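You operate a simulated robot arm through the tools that you are given. There is no shell and no other tool. Be economical: measure what you need, move in short steps, check, and stop when the job is done.

Carry out the task below with a simulated robot arm. There is one attempt and no reset: what you move stays moved.

JOB
Fold both rod ends of the striped napkin in and lay the spoon on it.
Fine: Move the purple bowl off the napkin to the grey place mat. Use the blue spoon. Pinch, break and dent nothing; leave nothing switched on.

The check looks at the end state, three seconds after you hand in, the way a careful person would. Anything else that was tipped, shoved, dropped, spilled or broken makes it a failure. Flat cloth is picked up by pressing the open fingertips on it (5 to 10 N) and closing them slowly along it; thin cloth reads only 2 to 8 mm in the jaws.

ROBOT AND FRAMES
A 6-joint arm with a two-finger parallel gripper, fixed in place. Base frame: the origin is at the foot of the arm, x ahead of it, y to its left, z up; the work surface is at about z = 750. Lengths are in mm, angles in rad, forces in N, time in s.
With the tool pointing down near the work surface it reaches from about 140 to 840 mm from the base axis. Its first joint turns from -2.897 to 2.897 rad. Payload 3.91 kg.
Tool frame: the origin (TCP) lies between the finger pads and is the grasp point; the fingertips stand 30 mm ahead of it; z points along the fingers, y is the line along which they close. Largest opening 110 mm; finger width 20, thickness 10; the body of the gripper, 48 by 112 mm, starts 55 mm behind the TCP.
Orientation is that of the tool frame in the base frame, as a unit quaternion [x, y, z, w]. With the fingers straight down and closing along the base's y, the tool's x points along the base's -x, its y along +y and its z along -z.

CONTROLS
- The arm moves only by the tool jog_arm. Its arguments are lists of equal length, an entry for each row: "xyz": the shift along the tool's x, y, z in mm, a list of three; "dr": the turn, a rotation vector about the tool's x, y, z in rad, a list of three; "claw": the finger opening in mm, from 0 to 110. In form: {"xyz": [[dx, dy, dz], ...], "dr": [[rx, ry, rz], ...], "claw": [claw, ...]}. A call has 1 to 10 rows; each row shifts and turns the commanded pose from where the row before left it, along the tool's axes as they then stand. Each row takes 0.2 s and may step no farther than 50 mm and 0.15 rad from the row before; otherwise, or with a gripper value out of range, the whole call is refused. Where a pose cannot be reached the arm comes as near as it can. A force on the tool above 90 N (or 10 N above the force at the start of the call, whichever is more), or a blocked arm, ends the call early, and 0.2 s more pass. Each finger travels about 108 mm/s and halts on what it meets, pressing with about 25 N; the grip force reading is that of the motor and also rises with nothing between the fingers. The clock runs only during rows and for 0.2 s after the last one: add rows that do not move to give the fingers time. It gives the time, the measured TCP pose, the force on the tool (base axes), the opening and the grip force at its end, in the units of the frame above (readings bear some noise), with the torque about the TCP (base axes, N m) and any sound that the robot's microphone picked up.
- Cameras (640 x 400 px; columns grow to the right, rows downward): "scene" is fixed at [50.3, -502.2, 1320.1]; the picture's right is [0.42, -0.91, 0.00], its down [-0.47, -0.21, -0.86] and it looks along [0.78, 0.36, -0.52] (base axes); focal length 320 px, centre (320, 200). "wrist" rides on the gripper at [77, 7, -115] in the tool frame; the picture's right is [-0.09, 1.00, 0.00], its down [-0.80, -0.07, -0.59] and it looks along [-0.59, -0.05, 0.80] (tool axes); focal length 270 px, centre (320, 200). There is no depth. A picture from a camera that has moved, and an enlarged one, comes with that camera's place and axes in the base frame and with its lens.
- capture(camera): a new picture of that camera. No time passes.
- slide_trunk(by): slides the trunk up (or, below 0, down) by that many mm; the arm rides with it, the base frame stays. It gives what a move gives, with no picture.
- inspect(camera, box): a new picture of the part [left, top, right, bottom] of that camera's present view, enlarged. No time passes.
- job_done(): hands the job in; it is judged then, once.

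Work in short steps. Places have to be worked out from the pictures, the camera data and where the tool is seen: move nearer, look again, correct. Check each grasp and each placing, and mend what went wrong. You have 120 turns and 84 pictures in all, those below and enlarged ones among them. Open the gripper and draw the arm clear of the work before you hand the job in, unless the task says otherwise; then end with one line.

The tools are called after "Call:" as a command line: name --argument value ..., lists and objects as JSON in quotes. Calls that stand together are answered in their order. jog_arm: Moves the arm, as the interface text tells. Its arguments: {"type":"object","properties":{"xyz":{"type":"array"},"dr":{"type":"array"},"claw":{"type":"array"}},"required":["xyz","dr","claw"]} The other tools are called the same way: slide_trunk (by) slides the trunk up or down; capture (camera) takes a picture; inspect (camera, box) takes an enlarged picture of a part of a camera's view; job_done () hands the job in.

At the start:

```text
clock: 0.0
position: [462.9, 42.5, 1098.3]
ee_rot: [-0.001, 1.0, 0.0, 0.0]
ft_force: [0.0, -0.2, -0.2]
wrist_torque: [-0.01, 0.01, -0.02]
finger_gap: 109.8
gripper_force: 0.0
trunk travel left (down, up): [-400.0, 140.0]
```

scene: 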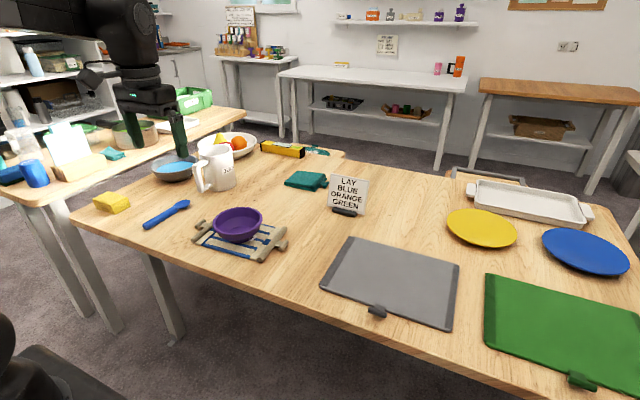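
wrist: 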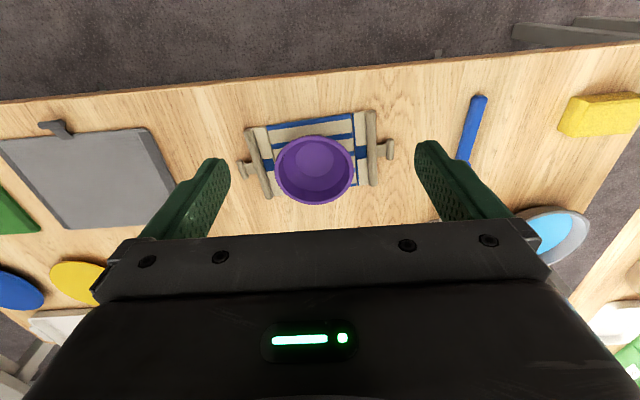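

I'll look closer at the napkin, the bowl and the sign before moving.

Call:
inspect --camera "scene" --box '[130, 150, 390, 312]'

Call:
inspect --camera "wrist" --box '[200, 70, 520, 270]'

```text
2.46 times, centred on (260, 231) of scene
camera zoom: at [50.3, -502.2, 1320.1], right [0.42, -0.91, 0.0], down [-0.47, -0.21, -0.86], along [0.78, 0.36, -0.52], focal length 786 px, centre (468, 124)
```

zoom: 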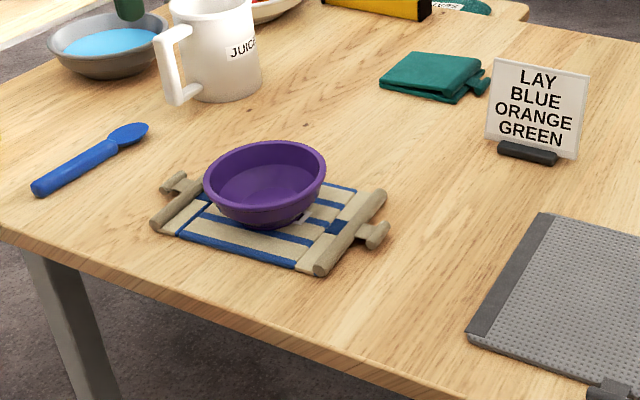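

```text
2.00 times, centred on (360, 170) of wrist
camera zoom: at [387.9, 49.2, 1215.3], right [0.09, 1.0, 0.0], down [0.8, -0.07, 0.59], along [0.59, -0.05, -0.8], focal length 541 px, centre (240, 260)
```

zoom: 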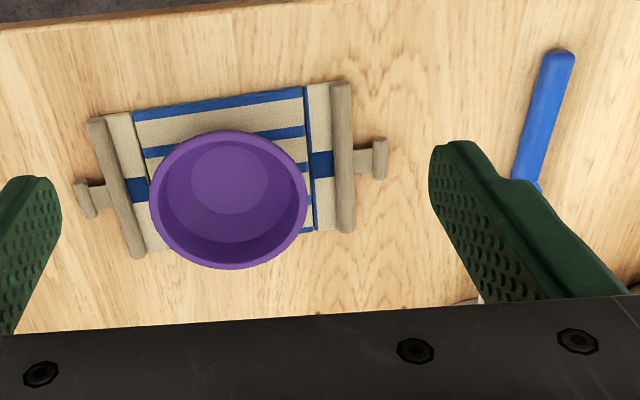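

Bowl is roughly at (615, 25), mat centre at about (635, -425). I lower the tool for a closer look with the wrist camera.

Call:
jog_arm --xyz '[[0, 0, 40], [0, 0, 40], [0, 0, 40], [0, 0, 30]]' --dr '[[0, 0, 0], [0, 0, 0], [0, 0, 0], [0, 0, 0]]' --claw '[110, 110, 110, 110]'

Call:
capture --camera "wrist"

```text
clock: 1.0
position: [463.3, 41.9, 952.9]
ee_rot: [0.0, 1.0, -0.001, 0.0]
ft_force: [0.2, 0.0, 0.4]
wrist_torque: [0.0, -0.03, -0.01]
finger_gap: 109.8
gripper_force: 0.0
trunk travel left (down, up): [-400.0, 140.0]
```

```text
79 pictures are left
camera wrist: at [387.7, 49.1, 1066.8], right [0.09, 1.0, 0.0], down [0.8, -0.07, 0.59], along [0.59, -0.05, -0.8], focal length 270 px, centre (320, 200)
```

wrist: 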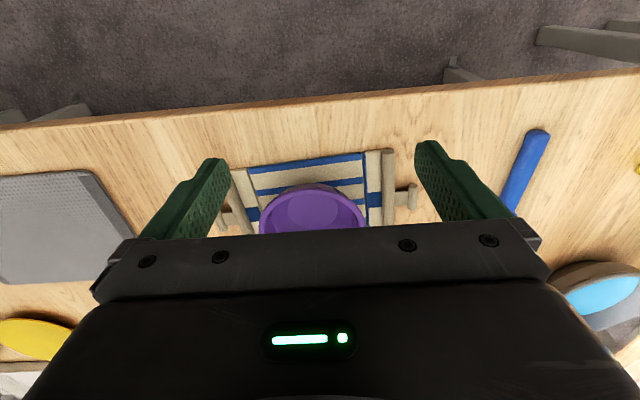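

The gripper hides the bowl; moving forward 90 mm brings it into clear view.

Call:
jog_arm --xyz '[[-45, 0, 0], [-45, 0, 0], [0, 0, 0]]' --dr '[[0, 0, 0], [0, 0, 0], [0, 0, 0]]' --claw '[110, 110, 110]'

Call:
capture --camera "wrist"

```text
clock: 1.8
position: [553.8, 42.6, 951.6]
ee_rot: [-0.001, 1.0, 0.001, 0.0]
ft_force: [-1.1, 0.3, 0.3]
wrist_torque: [0.0, 0.02, -0.01]
finger_gap: 110.0
gripper_force: 0.0
trunk travel left (down, up): [-400.0, 140.0]
```

```text
78 pictures are left
camera wrist: at [479.0, 48.7, 1066.0], right [0.09, 1.0, 0.0], down [0.8, -0.07, 0.59], along [0.59, -0.05, -0.8], focal length 270 px, centre (320, 200)
```

wrist: 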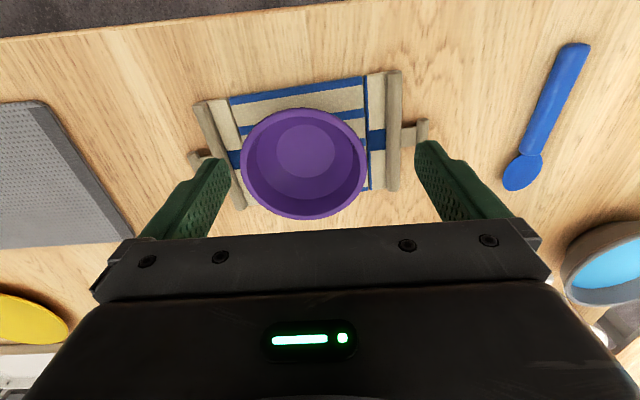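

Rim centre is about (620, 19) at z ≈ 805, diameter ≈ 138, so I'll pinch the rim on its +y side with a slight tilt. First I move above it.

Call:
jog_arm --xyz '[[-33, 22, 0], [-33, 23, 30], [0, 0, 36], [0, 0, 0], [0, 0, 0]]' --dr '[[0, 0, 0], [0, 0, 0], [0.1, 0, 0], [0.1, 0, 0], [0.1, 0, 0]]' --claw '[110, 80, 50, 50, 50]'

Call:
capture --camera "wrist"

Call:
inspect --camera "scene" --box '[130, 100, 390, 262]'

```text
refused: row 2 steps farther than a row can; nothing moved
```

```text
77 pictures are left
camera wrist: at [479.0, 48.7, 1066.0], right [0.09, 1.0, 0.0], down [0.8, -0.07, 0.59], along [0.59, -0.05, -0.8], focal length 270 px, centre (320, 200)
```

wrist: 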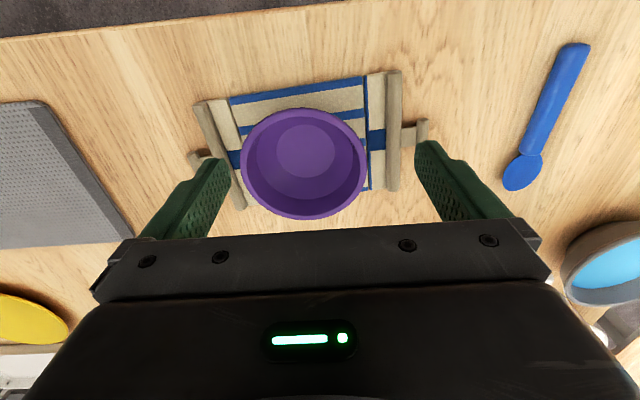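

```text
2.46 times, centred on (260, 181) of scene
camera zoom: at [50.3, -502.2, 1320.1], right [0.42, -0.91, 0.0], down [-0.47, -0.21, -0.86], along [0.78, 0.36, -0.52], focal length 786 px, centre (468, 247)
```

zoom: 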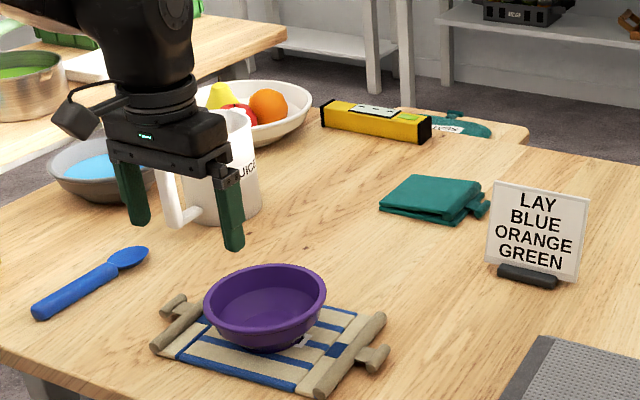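

A row was a hair too long; I repeat it with smaller steps.

Call:
jog_arm --xyz '[[-33, 22, 0], [-33, 23, 20], [0, 0, 46], [0, 0, 0], [0, 0, 0], [0, 0, 0]]' --dr '[[0, 0, 0], [0, 0, 0], [0, 0, 0], [0.15, 0, 0], [0.15, 0, 0], [0, 0, 0]]' --claw '[110, 80, 50, 50, 50, 50]'

Call:
capture --camera "wrist"

Call:
inspect --camera "scene" --box '[130, 100, 390, 262]'

```text
clock: 3.2
position: [620.0, 88.4, 883.4]
ee_rot: [0.0, 0.989, -0.15, 0.0]
ft_force: [0.7, 0.1, -0.9]
wrist_torque: [-0.03, -0.03, 0.0]
finger_gap: 50.2
gripper_force: 0.1
trunk travel left (down, up): [-400.0, 140.0]
```

```text
75 pictures are left
camera wrist: at [543.9, 128.6, 991.8], right [0.09, 0.95, -0.3], down [0.8, 0.11, 0.59], along [0.59, -0.29, -0.75], focal length 270 px, centre (320, 200)
```

wrist: 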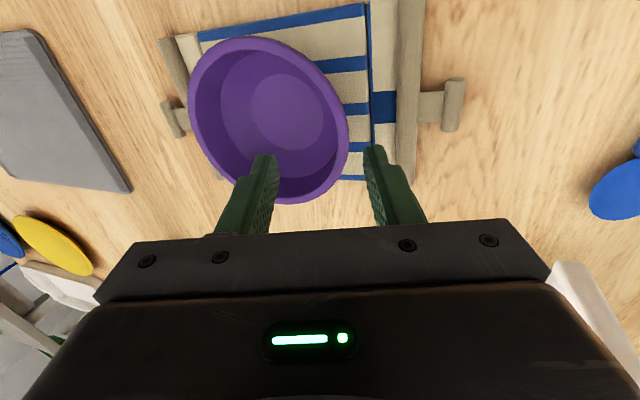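

```text
2.46 times, centred on (260, 181) of scene
camera zoom: at [50.3, -502.2, 1320.1], right [0.42, -0.91, 0.0], down [-0.47, -0.21, -0.86], along [0.78, 0.36, -0.52], focal length 786 px, centre (468, 247)
```

zoom: 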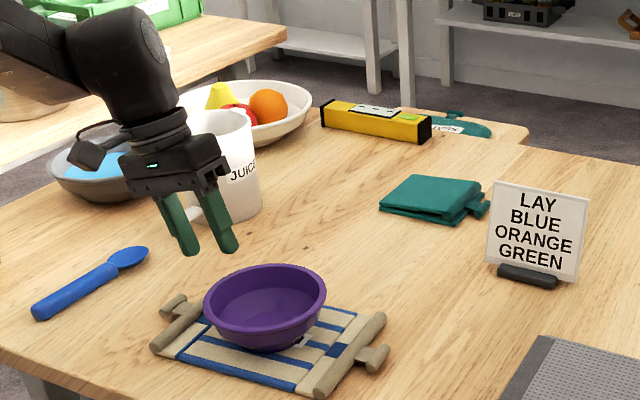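

The geometry agrees (rim centre ≈ (617, 20)). I shift sideways and descend so the +y wall lies between the fingers.

Call:
jog_arm --xyz '[[0, 20.7, 0], [0, 0, 30], [0, 0, 25], [0, 0, 15], [0, 0, 0]]' --dr '[[0, 0, 0], [0, 0, 0], [0, 0, 0], [0, 0, 0], [0, 0, 0]]' --claw '[50, 50, 50, 50, 50]'

Call:
capture --camera "wrist"

Call:
inspect --camera "scene" --box '[170, 150, 330, 250]'

```text
clock: 4.4
position: [619.4, 86.6, 810.1]
ee_rot: [0.0, 0.989, -0.15, 0.0]
ft_force: [-0.2, 0.6, -0.5]
wrist_torque: [-0.01, 0.02, 0.0]
finger_gap: 50.1
gripper_force: 0.1
trunk travel left (down, up): [-400.0, 140.0]
```

```text
73 pictures are left
camera wrist: at [544.1, 127.3, 918.2], right [0.09, 0.95, -0.29], down [0.8, 0.11, 0.59], along [0.59, -0.29, -0.75], focal length 270 px, centre (320, 200)
```

wrist: 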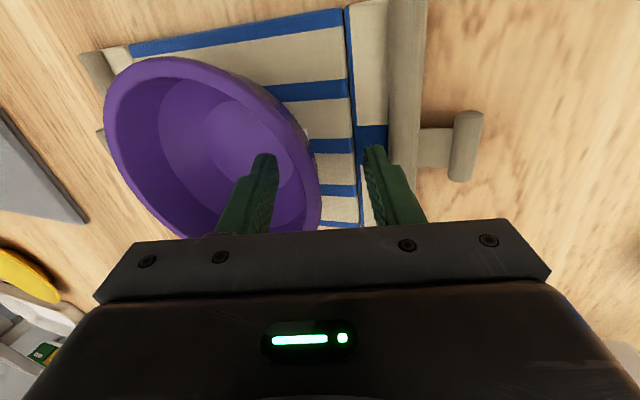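

```text
4.00 times, centred on (250, 200) of scene
camera zoom: at [50.3, -502.2, 1320.1], right [0.42, -0.91, 0.0], down [-0.47, -0.21, -0.86], along [0.78, 0.36, -0.52], focal length 1278 px, centre (600, 200)
```

zoom: 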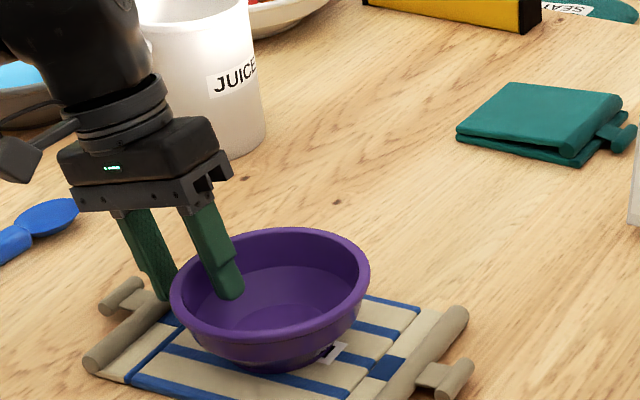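

The rim lies between the fingers. Closing slowly.

Call:
jog_arm --xyz '[[0, 0, 0], [0, 0, 0], [0, 0, 0], [0, 0, 0], [0, 0, 0], [0, 0, 0]]' --dr '[[0, 0, 0], [0, 0, 0], [0, 0, 0], [0, 0, 0], [0, 0, 0], [0, 0, 0]]' --claw '[40, 30, 20, 12, 6, 2]'

Call:
capture --camera "wrist"

```text
clock: 5.8
position: [619.4, 86.9, 810.7]
ee_rot: [0.0, 0.989, -0.15, 0.001]
ft_force: [6.8, -2.0, 12.9]
wrist_torque: [-1.0, 0.23, 0.5]
finger_gap: 15.6
gripper_force: 24.7
trunk travel left (down, up): [-400.0, 140.0]
```

```text
71 pictures are left
camera wrist: at [544.2, 127.1, 919.4], right [0.09, 0.95, -0.29], down [0.8, 0.11, 0.59], along [0.59, -0.29, -0.75], focal length 270 px, centre (320, 200)
```

wrist: 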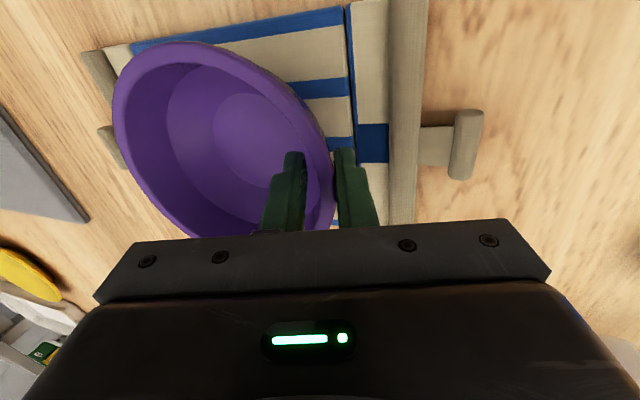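

Bowl is gripped with 15.6 mm between the pads. I lift it straight up a little and check.

Call:
jog_arm --xyz '[[0, -3, -9.6], [0, -6, -19.1], [0, -9, -28.7], [0, -9, -28.7], [0, 0, 0]]' --dr '[[0, 0, 0], [0, 0, 0], [0, 0, 0], [0, 0, 0], [0, 0, 0]]' --claw '[2, 2, 2, 2, 2]'

Call:
capture --camera "scene"

```text
clock: 7.0
position: [620.2, 88.1, 901.9]
ee_rot: [0.0, 0.989, -0.149, 0.0]
ft_force: [-0.1, -0.1, -2.3]
wrist_torque: [0.14, 0.02, -0.02]
finger_gap: 12.3
gripper_force: 24.7
trunk travel left (down, up): [-400.0, 140.0]
```

```text
70 pictures are left
```

scene: 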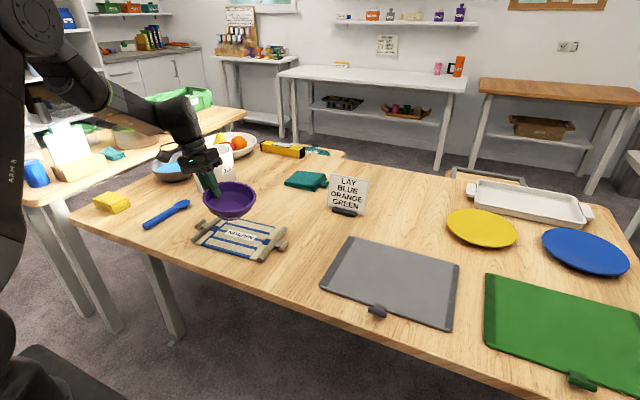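

Bowl is held securely. I carry it sideways at this height to over the grey mat.

Call:
jog_arm --xyz '[[-1, -42.5, 13.15], [-1, -42.5, 13.15], [-1, -42.5, 13.15], [-1, -42.5, 13.15], [-1, -42.5, 13.15], [-1, -42.5, 13.15], [-1, -42.5, 13.15], [-1, -42.5, 13.15], [-1, -42.5, 13.15], [-1, -42.5, 13.15]]' --dr '[[0, 0, 0], [0, 0, 0], [0, 0, 0], [0, 0, 0], [0, 0, 0], [0, 0, 0], [0, 0, 0], [0, 0, 0], [0, 0, 0], [0, 0, 0]]' --claw '[2, 2, 2, 2, 2, 2, 2, 2, 2, 2]'

Call:
capture --camera "wrist"

Call:
capture --camera "scene"

```text
clock: 9.2
position: [626.1, -357.6, 899.0]
ee_rot: [0.0, 0.989, -0.15, 0.0]
ft_force: [0.2, -1.2, -1.5]
wrist_torque: [0.1, 0.03, 0.01]
finger_gap: 12.5
gripper_force: 25.2
trunk travel left (down, up): [-400.0, 140.0]
```

```text
69 pictures are left
camera wrist: at [551.3, -319.0, 1006.9], right [0.09, 0.95, -0.29], down [0.8, 0.11, 0.59], along [0.59, -0.29, -0.75], focal length 270 px, centre (320, 200)
```

wrist: 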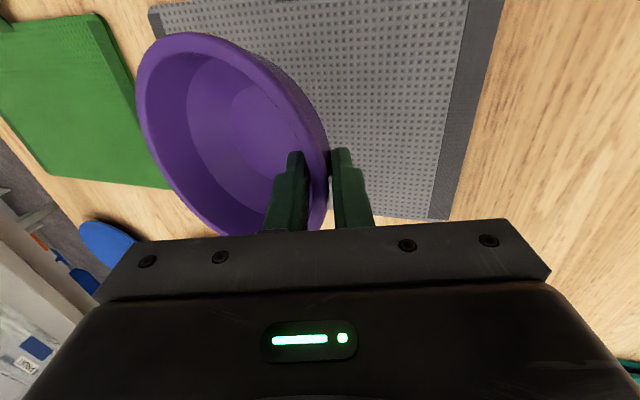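

```text
68 pictures are left
```

scene: 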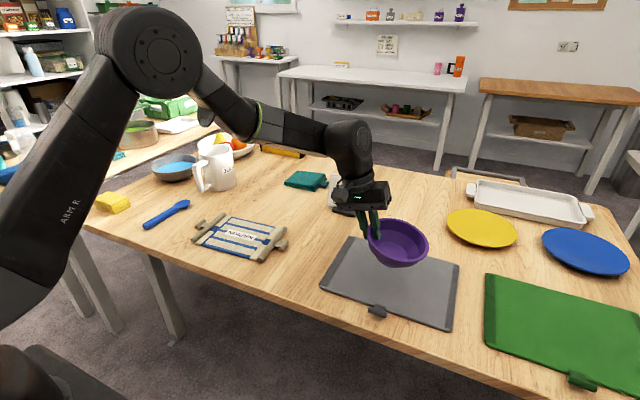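

Bowl is above the mat (mat centre ≈ (645, -422)). I shift slightly, lower to just above the mat and look for tilt.

Call:
jog_arm --xyz '[[-6, -9, 28.7], [-6, -8.7, 28.2], [0, -3.6, 11.5], [0, 0, 0]]' --dr '[[0, 0, 0], [0, 0, 0], [0, 0, 0], [0, 0, 0]]' --claw '[2, 2, 2, 2]'

Call:
inspect --camera "scene" --box '[310, 170, 470, 270]'

```text
clock: 10.2
position: [640.3, -401.5, 839.6]
ee_rot: [0.0, 0.989, -0.149, 0.0]
ft_force: [-1.1, 0.4, -2.4]
wrist_torque: [0.15, 0.01, -0.03]
finger_gap: 12.6
gripper_force: 25.0
trunk travel left (down, up): [-400.0, 140.0]
```

```text
4.00 times, centred on (390, 220) of scene
camera zoom: at [50.3, -502.2, 1320.1], right [0.42, -0.91, 0.0], down [-0.47, -0.21, -0.86], along [0.78, 0.36, -0.52], focal length 1278 px, centre (40, 120)
```

zoom: 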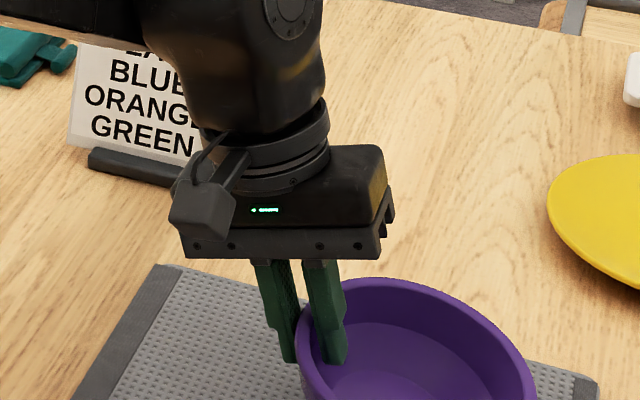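

I had the wrong sign on the tool-y part of the descent (44 mm drift); I correct that at this height and look again.

Call:
jog_arm --xyz '[[0, 21, -6.5], [0, 21, -6.5], [0, 3, 9.6], [0, 0, 0]]' --dr '[[0, 0, 0], [0, 0, 0], [0, 0, 0], [0, 0, 0]]' --claw '[2, 2, 2, 2]'

Call:
inspect --camera "scene" --box '[310, 190, 470, 290]'

```text
clock: 11.2
position: [640.6, -356.5, 831.5]
ee_rot: [-0.001, 0.989, -0.149, 0.0]
ft_force: [-0.1, 0.3, -2.9]
wrist_torque: [0.13, 0.0, -0.02]
finger_gap: 12.6
gripper_force: 24.8
trunk travel left (down, up): [-400.0, 140.0]
```

```text
4.00 times, centred on (390, 240) of scene
camera zoom: at [50.3, -502.2, 1320.1], right [0.42, -0.91, 0.0], down [-0.47, -0.21, -0.86], along [0.78, 0.36, -0.52], focal length 1278 px, centre (40, 40)
```

zoom: 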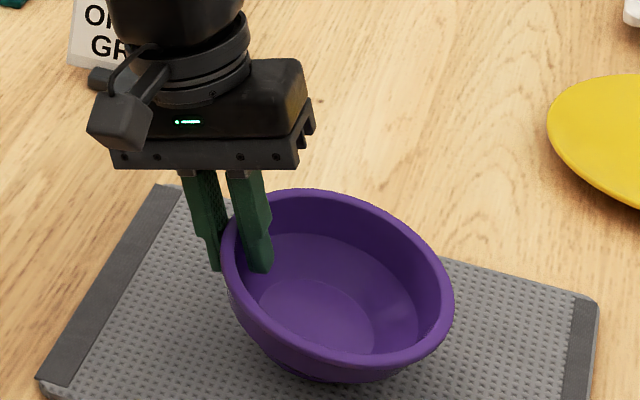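

The bowl hangs tilted about 0.26 rad (-y side low). I roll the tool to level it before setting it down.

Call:
jog_arm --xyz '[[0, 0, 0], [0, 0, 0], [0, 0, 0]]' --dr '[[0.13, 0, 0], [0.13, 0, 0], [0, 0, 0]]' --claw '[2, 2, 2]'

Call:
inspect --camera "scene" --box '[310, 190, 470, 290]'

```text
clock: 12.0
position: [641.4, -356.9, 831.0]
ee_rot: [0.0, 0.961, -0.277, 0.0]
ft_force: [-0.3, -0.8, -1.5]
wrist_torque: [0.1, 0.02, 0.0]
finger_gap: 12.4
gripper_force: 25.1
trunk travel left (down, up): [-400.0, 140.0]
```

```text
4.00 times, centred on (390, 240) of scene
camera zoom: at [50.3, -502.2, 1320.1], right [0.42, -0.91, 0.0], down [-0.47, -0.21, -0.86], along [0.78, 0.36, -0.52], focal length 1278 px, centre (40, 40)
```

zoom: 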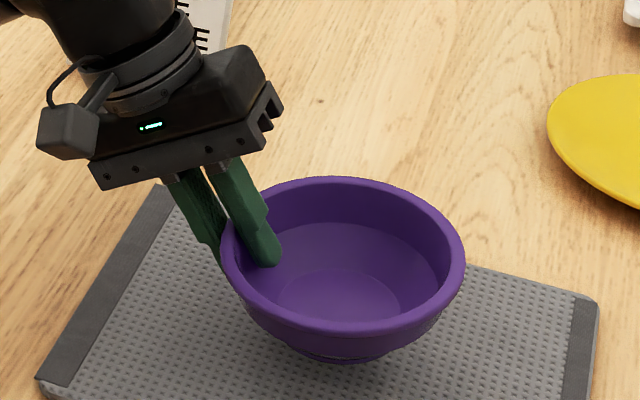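

Level now. Lowering in small steps until contact.

Call:
jog_arm --xyz '[[0, 5.3, 8.5], [0, 2.1, 3.4], [0, 0, 0]]' --dr '[[0, 0, 0], [0, 0, 0], [0, 0, 0]]' --claw '[2, 2, 2]'

Call:
inspect --camera "scene" --box '[310, 190, 470, 290]'

```text
clock: 12.8
position: [643.0, -354.3, 818.6]
ee_rot: [0.0, 0.961, -0.276, 0.0]
ft_force: [0.0, -0.1, -2.0]
wrist_torque: [0.14, -0.01, 0.02]
finger_gap: 12.5
gripper_force: 25.4
trunk travel left (down, up): [-400.0, 140.0]
```

```text
4.00 times, centred on (390, 240) of scene
camera zoom: at [50.3, -502.2, 1320.1], right [0.42, -0.91, 0.0], down [-0.47, -0.21, -0.86], along [0.78, 0.36, -0.52], focal length 1278 px, centre (40, 40)
```

zoom: 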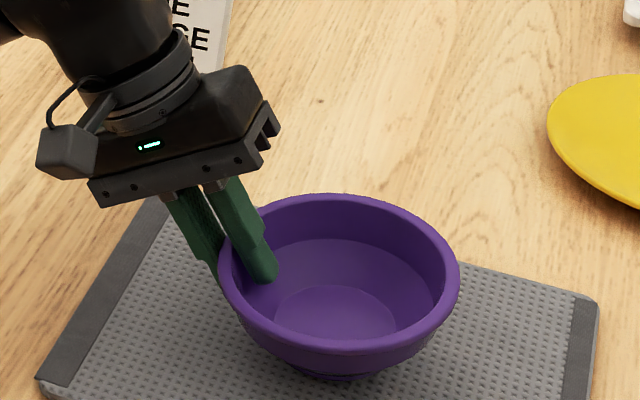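

Not yet in contact; lowering 3 mm at a time.

Call:
jog_arm --xyz '[[0, 1.6, 2.5], [0, 1.6, 2.5], [0, 0, 0]]' --dr '[[0, 0, 0], [0, 0, 0], [0, 0, 0]]' --claw '[2, 2, 2]'

```text
clock: 13.6
position: [642.9, -354.9, 812.0]
ee_rot: [0.0, 0.961, -0.276, 0.001]
ft_force: [0.5, 0.9, -2.4]
wrist_torque: [0.18, 0.01, -0.02]
finger_gap: 12.4
gripper_force: 24.6
trunk travel left (down, up): [-400.0, 140.0]
```

Call:
jog_arm --xyz '[[0, 1.3, 2.1], [0, 1.1, 1.7], [0, 0, 0]]' --dr '[[0, 0, 0], [0, 0, 0], [0, 0, 0]]' --claw '[2, 2, 2]'

Call:
inspect --camera "scene" --box '[310, 190, 470, 290]'

```text
clock: 14.4
position: [642.4, -356.1, 806.8]
ee_rot: [-0.001, 0.961, -0.276, 0.0]
ft_force: [0.8, 0.7, -0.7]
wrist_torque: [0.09, -0.05, 0.06]
finger_gap: 12.6
gripper_force: 25.4
trunk travel left (down, up): [-400.0, 140.0]
```

```text
4.00 times, centred on (390, 240) of scene
camera zoom: at [50.3, -502.2, 1320.1], right [0.42, -0.91, 0.0], down [-0.47, -0.21, -0.86], along [0.78, 0.36, -0.52], focal length 1278 px, centre (40, 40)
```

zoom: 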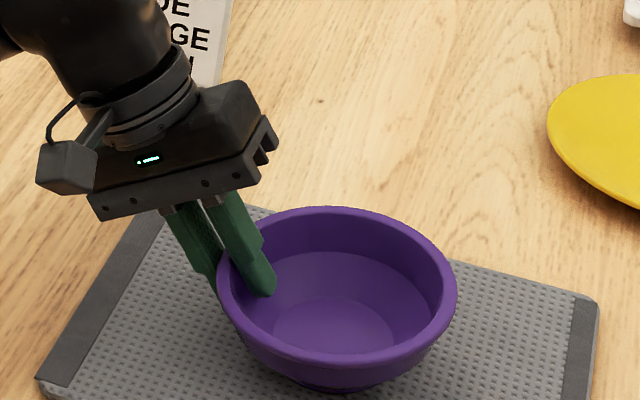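

Load is transferring (contact). One more millimetre, then open slowly.

Call:
jog_arm --xyz '[[0, 0.5, 0.9], [0, 0, 0], [0, 0, 0], [0, 0, 0], [0, 0, 0], [0, 0, 0]]' --dr '[[0, 0, 0], [0, 0, 0], [0, 0, 0], [0, 0, 0], [0, 0, 0], [0, 0, 0]]' --claw '[2, 14, 18, 24, 32, 40]'

Call:
capture --camera "wrist"

Call:
inspect --camera "scene" --box '[310, 190, 470, 290]'

```text
clock: 15.8
position: [640.3, -355.4, 806.5]
ee_rot: [0.0, 0.961, -0.277, 0.0]
ft_force: [0.8, 0.2, 0.2]
wrist_torque: [0.0, 0.04, -0.03]
finger_gap: 39.9
gripper_force: 0.1
trunk travel left (down, up): [-400.0, 140.0]
```

```text
62 pictures are left
camera wrist: at [565.9, -288.6, 899.9], right [0.09, 0.84, -0.53], down [0.8, 0.26, 0.54], along [0.59, -0.47, -0.65], focal length 270 px, centre (320, 200)
```

wrist: 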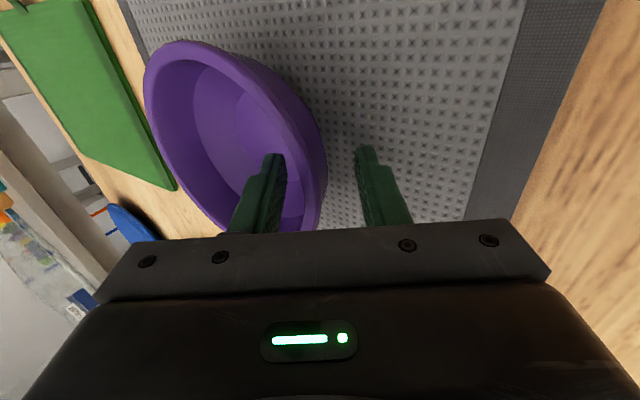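

```text
4.00 times, centred on (390, 240) of scene
camera zoom: at [50.3, -502.2, 1320.1], right [0.42, -0.91, 0.0], down [-0.47, -0.21, -0.86], along [0.78, 0.36, -0.52], focal length 1278 px, centre (40, 40)
```

zoom: 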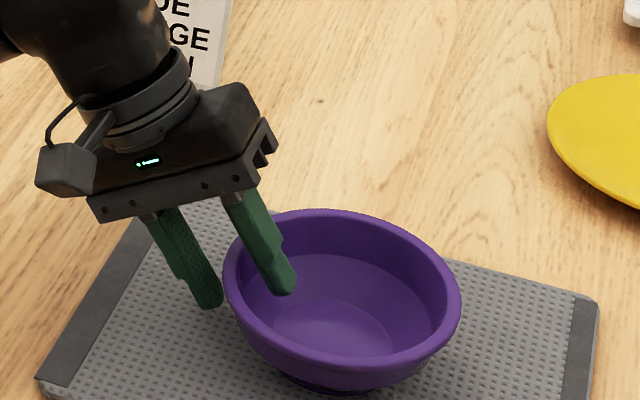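

Released cleanly. Backing out along the fingers, then straightening the tool.

Call:
jog_arm --xyz '[[0, 0, -30], [0, 0, -40], [0, 0, -40], [0, 0, 0], [0, 0, 0], [0, 0, 0], [0, 0, 0], [0, 0, -40], [20, 45, 0], [20, 45, 0]]' --dr '[[0, 0, 0], [0, 0, 0], [0, 0, 0], [-0.14, 0, 0], [-0.14, 0, 0], [-0.14, 0, 0], [-0.14, 0, 0], [0, 0, 0], [0, 0, 0], [0, 0, 0]]' --claw '[40, 40, 40, 40, 40, 40, 40, 40, 40, 40]'

Call:
jog_arm --xyz '[[0, 45, 0], [0, 45, 0], [0, 45, 0], [0, 45, 0], [0, 20, 0], [0, 0, 0]]' --dr '[[0, 0, 0], [0, 0, 0], [0, 0, 0], [0, 0, 0], [0, 0, 0], [0, 0, 0]]' --claw '[40, 40, 40, 40, 40, 40]'

Call:
capture --camera "wrist"

Call:
capture --camera "scene"

```text
clock: 18.0
position: [604.0, -206.9, 941.2]
ee_rot: [0.0, 1.0, 0.0, 0.0]
ft_force: [0.1, 0.3, 0.7]
wrist_torque: [-0.01, -0.02, 0.02]
finger_gap: 39.9
gripper_force: 0.0
trunk travel left (down, up): [-400.0, 140.0]
```

```text
clock: 19.4
position: [602.7, -5.6, 937.2]
ee_rot: [0.0, 1.0, 0.0, 0.0]
ft_force: [0.5, -0.1, 0.6]
wrist_torque: [0.0, -0.01, 0.01]
finger_gap: 39.9
gripper_force: 0.1
trunk travel left (down, up): [-400.0, 140.0]
```

```text
60 pictures are left
camera wrist: at [526.9, 0.3, 1053.5], right [0.09, 1.0, 0.0], down [0.8, -0.07, 0.59], along [0.59, -0.05, -0.8], focal length 270 px, centre (320, 200)
```

wrist: 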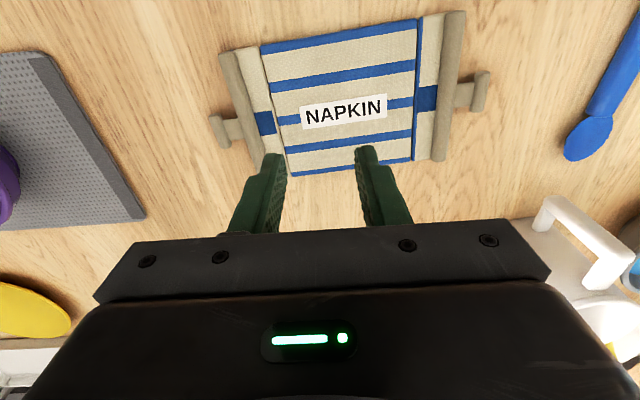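

```text
59 pictures are left
```

scene: 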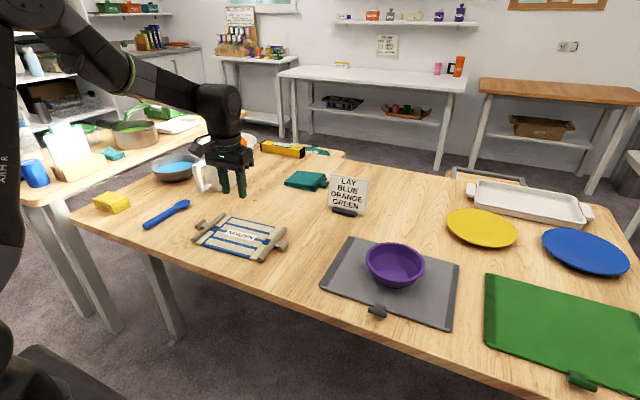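

Bowl sits on the mat. Now a detail look at the napkin's rods and hinges.

Call:
inspect --camera "wrist" --box '[190, 0, 510, 200]'

Call:
inspect --camera "scene" --box '[180, 200, 300, 275]'

```text
2.00 times, centred on (350, 100) of wrist
camera zoom: at [526.9, 0.3, 1053.5], right [0.09, 1.0, 0.0], down [0.8, -0.07, 0.59], along [0.59, -0.05, -0.8], focal length 541 px, centre (260, 400)
```

zoom: 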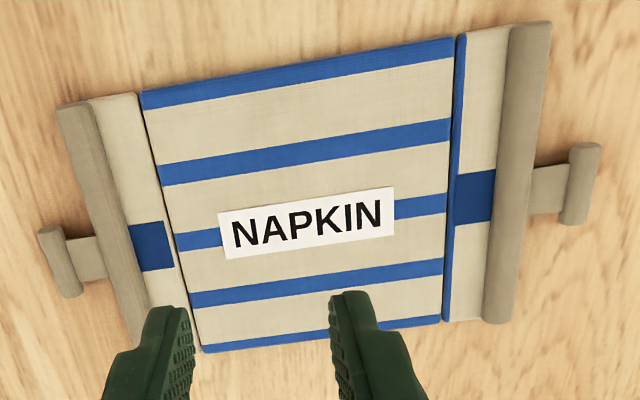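

```text
5.33 times, centred on (240, 238) of scene
camera zoom: at [50.3, -502.2, 1320.1], right [0.42, -0.91, 0.0], down [-0.47, -0.21, -0.86], along [0.78, 0.36, -0.52], focal length 1704 px, centre (747, 0)
```

zoom: 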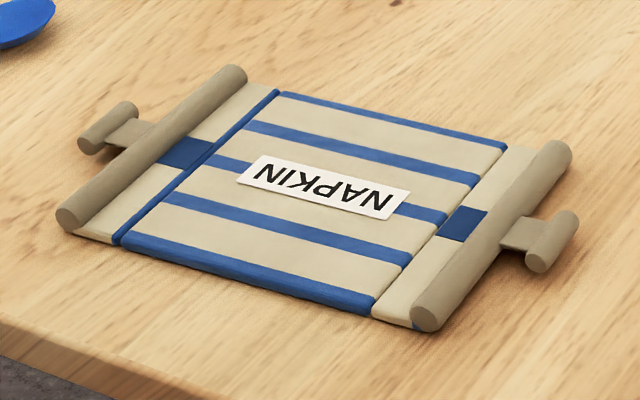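

The two flaps hinge at the body edges (y ≈ 96 and y ≈ -57), with T-bars about 66 mm outside them: near (617, 160) and (634, -124). I turn the gripper to close along the T-bar, and move over the +y one.

Call:
jog_arm --xyz '[[0, 0, 0], [0, 0, 0], [0, 0, 0], [0, 0, 0], [0, 0, 0], [0, 0, 0], [0, 0, 0], [0, 0, 0], [0, 0, 0], [0, 0, 0]]' --dr '[[0, 0, 0.15], [0, 0, 0.15], [0, 0, 0.15], [0, 0, 0.15], [0, 0, 0.15], [0, 0, 0.15], [0, 0, 0.15], [0, 0, 0.15], [0, 0, 0.15], [0, 0, 0.15]]' --claw '[50, 60, 70, 80, 80, 80, 80, 80, 80, 80]'

Call:
jog_arm --xyz '[[45, 5, 0], [45, 5, 0], [45, 5, 20], [28, 0, 30], [0, 0, 20], [0, 0, 0]]' --dr '[[0, 0, 0], [0, 0, 0], [0, 0, 0], [0, 0, 0], [0, 0, 0], [0, 0, 0]]' --claw '[80, 80, 80, 80, 80, 80]'

Call:
capture --camera "wrist"

Call:
inspect --camera "scene" --box '[130, 150, 290, 250]'

```text
clock: 21.6
position: [602.4, -6.5, 941.0]
ee_rot: [0.683, 0.73, 0.0, 0.0]
ft_force: [-0.1, 0.0, -0.4]
wrist_torque: [-0.02, -0.01, 0.0]
finger_gap: 80.1
gripper_force: 0.2
trunk travel left (down, up): [-400.0, 140.0]
```

```text
clock: 23.0
position: [604.2, 156.0, 870.4]
ee_rot: [0.681, 0.732, -0.001, 0.0]
ft_force: [-0.4, 0.1, 0.5]
wrist_torque: [-0.01, 0.03, -0.04]
finger_gap: 79.7
gripper_force: 0.1
trunk travel left (down, up): [-400.0, 140.0]
```

```text
56 pictures are left
camera wrist: at [607.1, 233.6, 986.3], right [1.0, -0.02, 0.0], down [-0.01, -0.8, 0.59], along [-0.01, -0.59, -0.8], focal length 270 px, centre (320, 200)
```

wrist: 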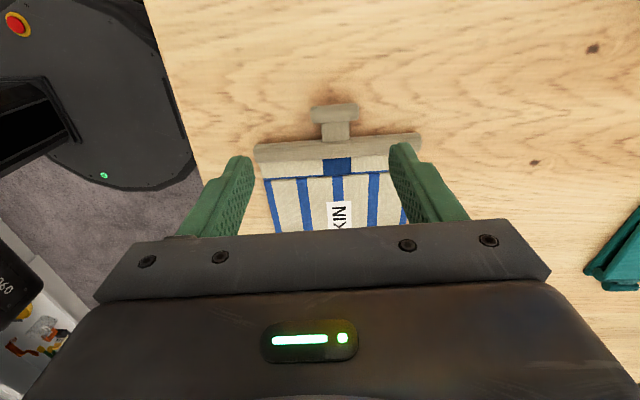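

```text
4.00 times, centred on (210, 200) of scene
camera zoom: at [50.3, -502.2, 1320.1], right [0.42, -0.91, 0.0], down [-0.47, -0.21, -0.86], along [0.78, 0.36, -0.52], focal length 1278 px, centre (760, 200)
```

zoom: 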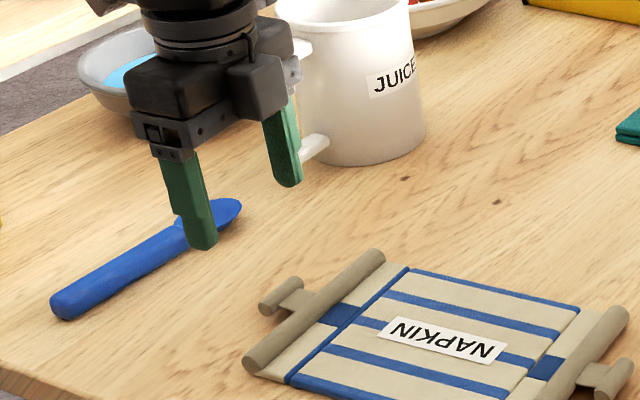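

The T-bar is at (617.5, 156.5), 40 mm long. I centre on it and descend to 8 mm above the grasp height.

Call:
jog_arm --xyz '[[0, 13.3, 30], [0, 0, 30], [0, 0, 20], [0, 0, 0]]' --dr '[[0, 0, 0], [0, 0, 0], [0, 0, 0], [0, 0, 0]]' --claw '[70, 65, 65, 65]'

Call:
capture --camera "wrist"

Call:
inspect --camera "scene" --box '[150, 180, 270, 255]'

```text
clock: 24.0
position: [619.2, 156.7, 788.5]
ee_rot: [0.682, 0.732, 0.0, -0.001]
ft_force: [0.0, -0.6, 0.2]
wrist_torque: [0.03, -0.02, -0.02]
finger_gap: 65.0
gripper_force: 0.0
trunk travel left (down, up): [-400.0, 140.0]
```

```text
54 pictures are left
camera wrist: at [621.3, 234.1, 904.4], right [1.0, -0.02, 0.0], down [-0.01, -0.8, 0.59], along [-0.01, -0.59, -0.8], focal length 270 px, centre (320, 200)
```

wrist: 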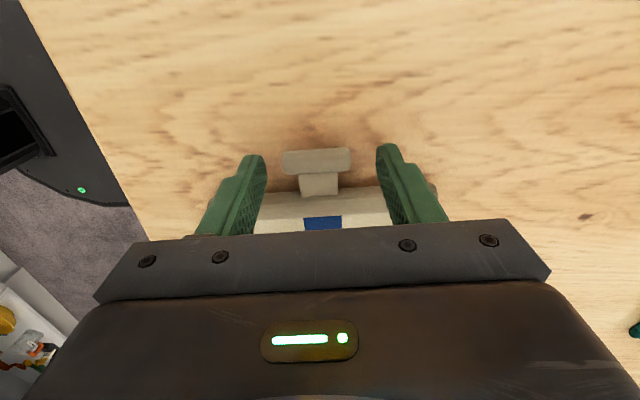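

```text
5.33 times, centred on (210, 218) of scene
camera zoom: at [50.3, -502.2, 1320.1], right [0.42, -0.91, 0.0], down [-0.47, -0.21, -0.86], along [0.78, 0.36, -0.52], focal length 1704 px, centre (907, 107)
```

zoom: 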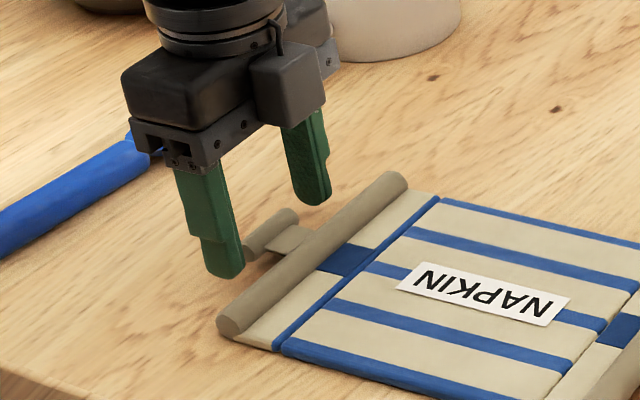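

Well aligned (T-bar ≈ (617.5, 155)). Descend 5 mm and close slowly on its ends.

Call:
jog_arm --xyz '[[-1, -1.5, 5], [0, 0, 0], [0, 0, 0], [0, 0, 0], [0, 0, 0], [0, 0, 0]]' --dr '[[0, 0, 0], [0, 0, 0], [0, 0, 0], [0, 0, 0], [0, 0, 0], [0, 0, 0]]' --claw '[65, 58, 50, 44, 38, 34]'

Call:
capture --camera "wrist"

```text
clock: 25.4
position: [618.0, 155.0, 785.3]
ee_rot: [0.681, 0.732, 0.0, -0.001]
ft_force: [-0.7, 0.4, 1.3]
wrist_torque: [0.01, 0.03, -0.03]
finger_gap: 42.6
gripper_force: 25.2
trunk travel left (down, up): [-400.0, 140.0]
```

```text
52 pictures are left
camera wrist: at [620.0, 233.5, 899.5], right [1.0, -0.02, 0.0], down [-0.01, -0.8, 0.59], along [-0.01, -0.59, -0.8], focal length 270 px, centre (320, 200)
```

wrist: 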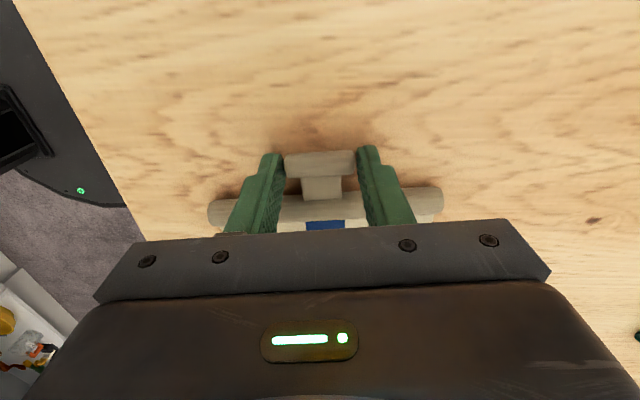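

Gripped, 42.6 mm. I start the arc about the hinge (radius ≈ 60 mm): first about 30°.

Call:
jog_arm --xyz '[[-0.5, 0, -7.5], [-1.4, 0, -7.3], [-2.2, 0, -7.1], [-3.2, 0, -6.9], [0, 0, 0]]' --dr '[[0, 0, 0], [0, 0, 0], [0, 0, 0], [0, 0, 0], [0, 0, 0]]' --claw '[34, 34, 34, 34, 34]'

Call:
capture --camera "wrist"

Call:
inspect --camera "scene" --box '[150, 180, 310, 280]'

```text
clock: 26.6
position: [617.3, 149.5, 814.4]
ee_rot: [0.681, 0.732, 0.0, -0.001]
ft_force: [0.0, 0.1, -1.2]
wrist_torque: [0.15, 0.01, 0.01]
finger_gap: 42.4
gripper_force: 25.0
trunk travel left (down, up): [-400.0, 140.0]
```

```text
51 pictures are left
camera wrist: at [619.8, 226.7, 928.7], right [1.0, -0.02, 0.0], down [-0.01, -0.8, 0.59], along [-0.01, -0.59, -0.8], focal length 270 px, centre (320, 200)
```

wrist: 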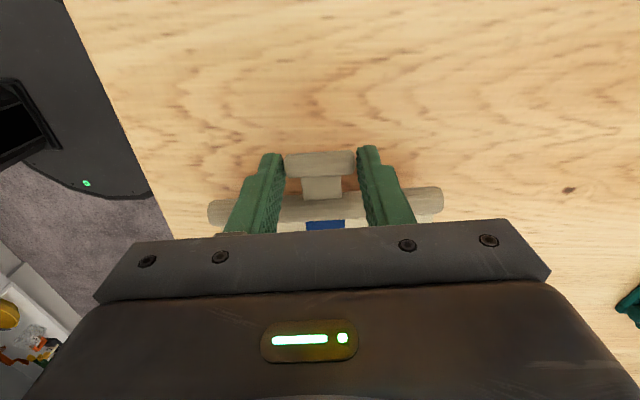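

```text
4.00 times, centred on (230, 230) of scene
camera zoom: at [50.3, -502.2, 1320.1], right [0.42, -0.91, 0.0], down [-0.47, -0.21, -0.86], along [0.78, 0.36, -0.52], focal length 1278 px, centre (680, 80)
```

zoom: 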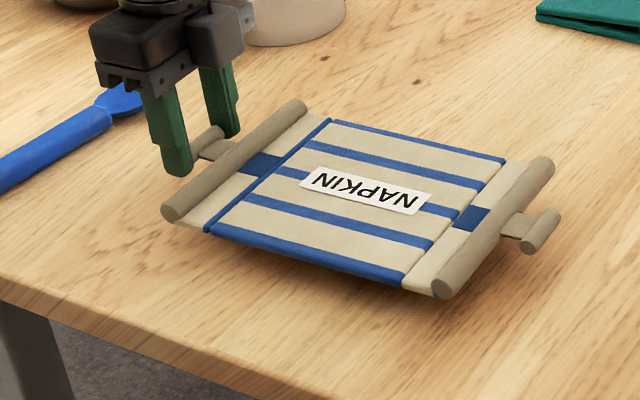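

The grip holds the T-bar's orientation, so the whole napkin lifts rigidly rather than folding. I put it back exactly, then regrasp with the tool tilted outward so I can rotate the tool along with the flap.

Call:
jog_arm --xyz '[[3.2, 0, 6.9], [2.2, 0, 7.1], [1.4, 0, 7.3], [0.5, 0, 7.0], [0, 0, 0], [0, 0, 0], [0, 0, 0], [0, 0, 0]]' --dr '[[0, 0, 0], [0, 0, 0], [0, 0, 0], [0, 0, 0], [0, 0, 0], [0, 0, 0], [0, 0, 0], [0, 0, 0]]' --claw '[34, 34, 34, 34, 34, 46, 56, 65]'

Call:
inspect --camera "scene" --box '[150, 180, 310, 280]'

```text
clock: 28.4
position: [616.1, 157.2, 784.5]
ee_rot: [0.681, 0.733, -0.002, 0.0]
ft_force: [-0.3, 0.6, -0.6]
wrist_torque: [0.03, 0.02, 0.01]
finger_gap: 64.9
gripper_force: 0.1
trunk travel left (down, up): [-400.0, 140.0]
```

```text
4.00 times, centred on (230, 230) of scene
camera zoom: at [50.3, -502.2, 1320.1], right [0.42, -0.91, 0.0], down [-0.47, -0.21, -0.86], along [0.78, 0.36, -0.52], focal length 1278 px, centre (680, 80)
```

zoom: 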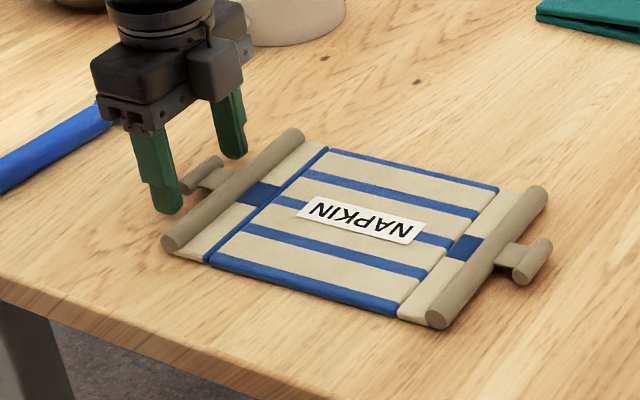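

Napkin is flat again. Now tilt outward 0.45 rad and come back down onto the T-bar.

Call:
jog_arm --xyz '[[0, 0.8, -20], [0, 0, 0], [0, 0, 0], [0, 0, 0], [15.7, 0, 0], [0, 0, 10], [0, 0, 3], [0, 0, 0]]' --dr '[[0, 0, 0], [0, -0.15, 0], [0, -0.15, 0], [0, -0.15, 0], [0, 0, 0], [0, 0, 0], [0, 0, 0], [0, 0, 0]]' --claw '[65, 65, 65, 65, 65, 65, 65, 65]'

Call:
capture --camera "wrist"

Call:
inspect --camera "scene" --box '[150, 180, 270, 255]'

```text
clock: 30.2
position: [616.1, 164.0, 786.9]
ee_rot: [0.664, 0.714, -0.153, 0.163]
ft_force: [0.6, 0.1, 0.0]
wrist_torque: [0.03, -0.02, 0.02]
finger_gap: 64.9
gripper_force: 0.0
trunk travel left (down, up): [-400.0, 140.0]
```

```text
48 pictures are left
camera wrist: at [616.5, 284.5, 856.4], right [1.0, -0.01, 0.04], down [-0.04, -0.47, 0.88], along [0.01, -0.88, -0.47], focal length 270 px, centre (320, 200)
```

wrist: 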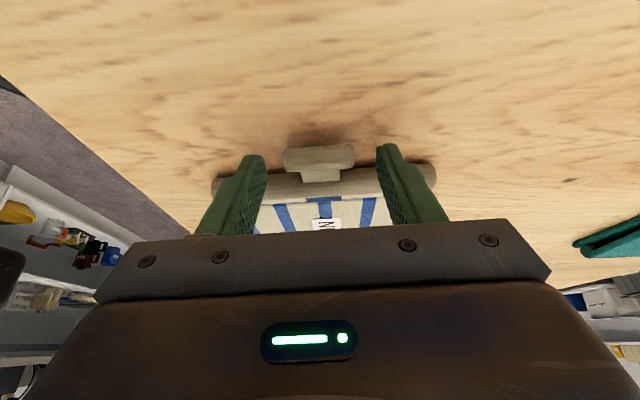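

```text
5.33 times, centred on (210, 218) of scene
camera zoom: at [50.3, -502.2, 1320.1], right [0.42, -0.91, 0.0], down [-0.47, -0.21, -0.86], along [0.78, 0.36, -0.52], focal length 1704 px, centre (907, 107)
```

zoom: 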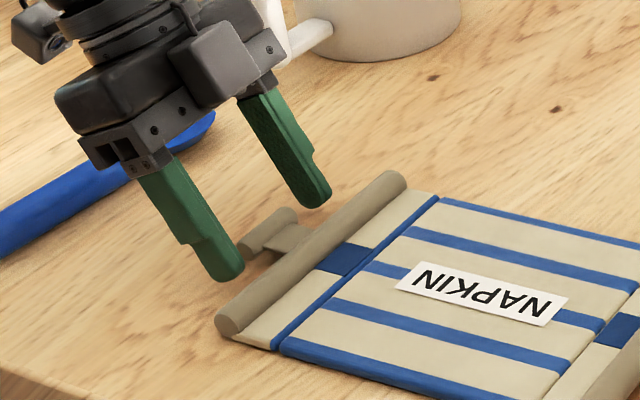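

T-bar is just ahead of the fingertips; advance 4 mm and close.

Call:
jog_arm --xyz '[[0, 0, 4.5], [0, 0, 0], [0, 0, 0], [0, 0, 0], [0, 0, 0], [0, 0, 0]]' --dr '[[0, 0, 0], [0, 0, 0], [0, 0, 0], [0, 0, 0], [0, 0, 0], [0, 0, 0]]' --claw '[65, 58, 50, 44, 38, 34]'

Call:
inspect --camera "wrist" --box '[200, 100, 440, 250]'

```text
clock: 31.6
position: [617.2, 164.2, 782.7]
ee_rot: [0.664, 0.714, -0.153, 0.164]
ft_force: [-0.4, -0.6, 0.3]
wrist_torque: [0.04, 0.01, 0.0]
finger_gap: 42.4
gripper_force: 24.6
trunk travel left (down, up): [-400.0, 140.0]
```

```text
2.67 times, centred on (320, 175) of wrist
camera zoom: at [616.3, 282.5, 852.7], right [1.0, -0.01, 0.04], down [-0.04, -0.47, 0.88], along [0.01, -0.88, -0.47], focal length 721 px, centre (320, 267)
```

zoom: 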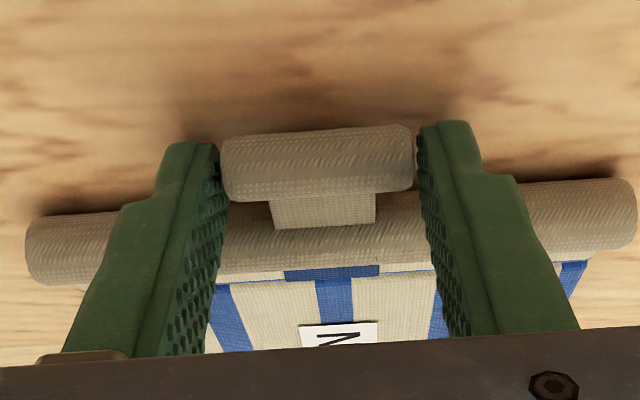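

Firm grip. I now rotate the tool rigidly about the hinge line (y ≈ 96), 0.4 rad first.

Call:
jog_arm --xyz '[[-5.78, 0, -4.6], [-5.78, 0, -4.6], [-5.78, 0, -4.6], [-5.78, 0, -4.6], [0, 0, 0]]' --dr '[[0, 0.1, 0], [0, 0.1, 0], [0, 0.1, 0], [0, 0.1, 0], [0, 0, 0]]' --claw '[34, 34, 34, 34, 34]'

Call:
inspect --camera "scene" --box '[150, 180, 310, 280]'

```text
clock: 32.8
position: [617.5, 146.6, 805.9]
ee_rot: [0.681, 0.732, -0.016, 0.018]
ft_force: [-0.6, 1.2, 8.6]
wrist_torque: [-0.39, -0.07, 0.05]
finger_gap: 42.7
gripper_force: 25.3
trunk travel left (down, up): [-400.0, 140.0]
```

```text
4.00 times, centred on (230, 230) of scene
camera zoom: at [50.3, -502.2, 1320.1], right [0.42, -0.91, 0.0], down [-0.47, -0.21, -0.86], along [0.78, 0.36, -0.52], focal length 1278 px, centre (680, 80)
```

zoom: 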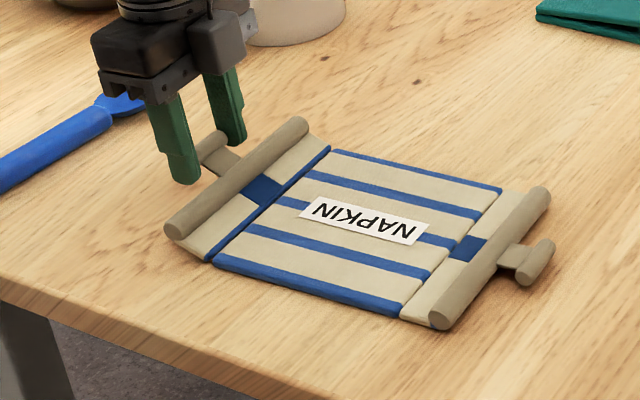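

The flap is folding about its hinge. I continue, adding slight lift since the tool is pressing down 8 N.

Call:
jog_arm --xyz '[[-5.8, 0, -6.1], [-5.8, 0, -5.6], [-5.8, 0, -4.6], [-5.8, 0, -4.6], [0, 0, 0]]' --dr '[[0, 0.1, 0], [0, 0.1, 0], [0, 0.1, 0], [0, 0.1, 0], [0, 0, 0]]' --claw '[34, 34, 34, 34, 34]'

Call:
inspect --camera "scene" --box '[150, 180, 310, 280]'

```text
clock: 34.0
position: [619.3, 120.3, 827.3]
ee_rot: [0.671, 0.721, 0.119, -0.127]
ft_force: [1.2, 0.5, 0.2]
wrist_torque: [0.05, 0.0, 0.01]
finger_gap: 42.7
gripper_force: 24.8
trunk travel left (down, up): [-400.0, 140.0]
```

```text
4.00 times, centred on (230, 230) of scene
camera zoom: at [50.3, -502.2, 1320.1], right [0.42, -0.91, 0.0], down [-0.47, -0.21, -0.86], along [0.78, 0.36, -0.52], focal length 1278 px, centre (680, 80)
```

zoom: 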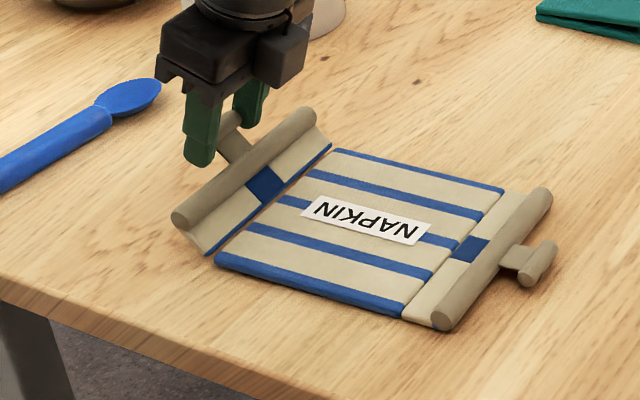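

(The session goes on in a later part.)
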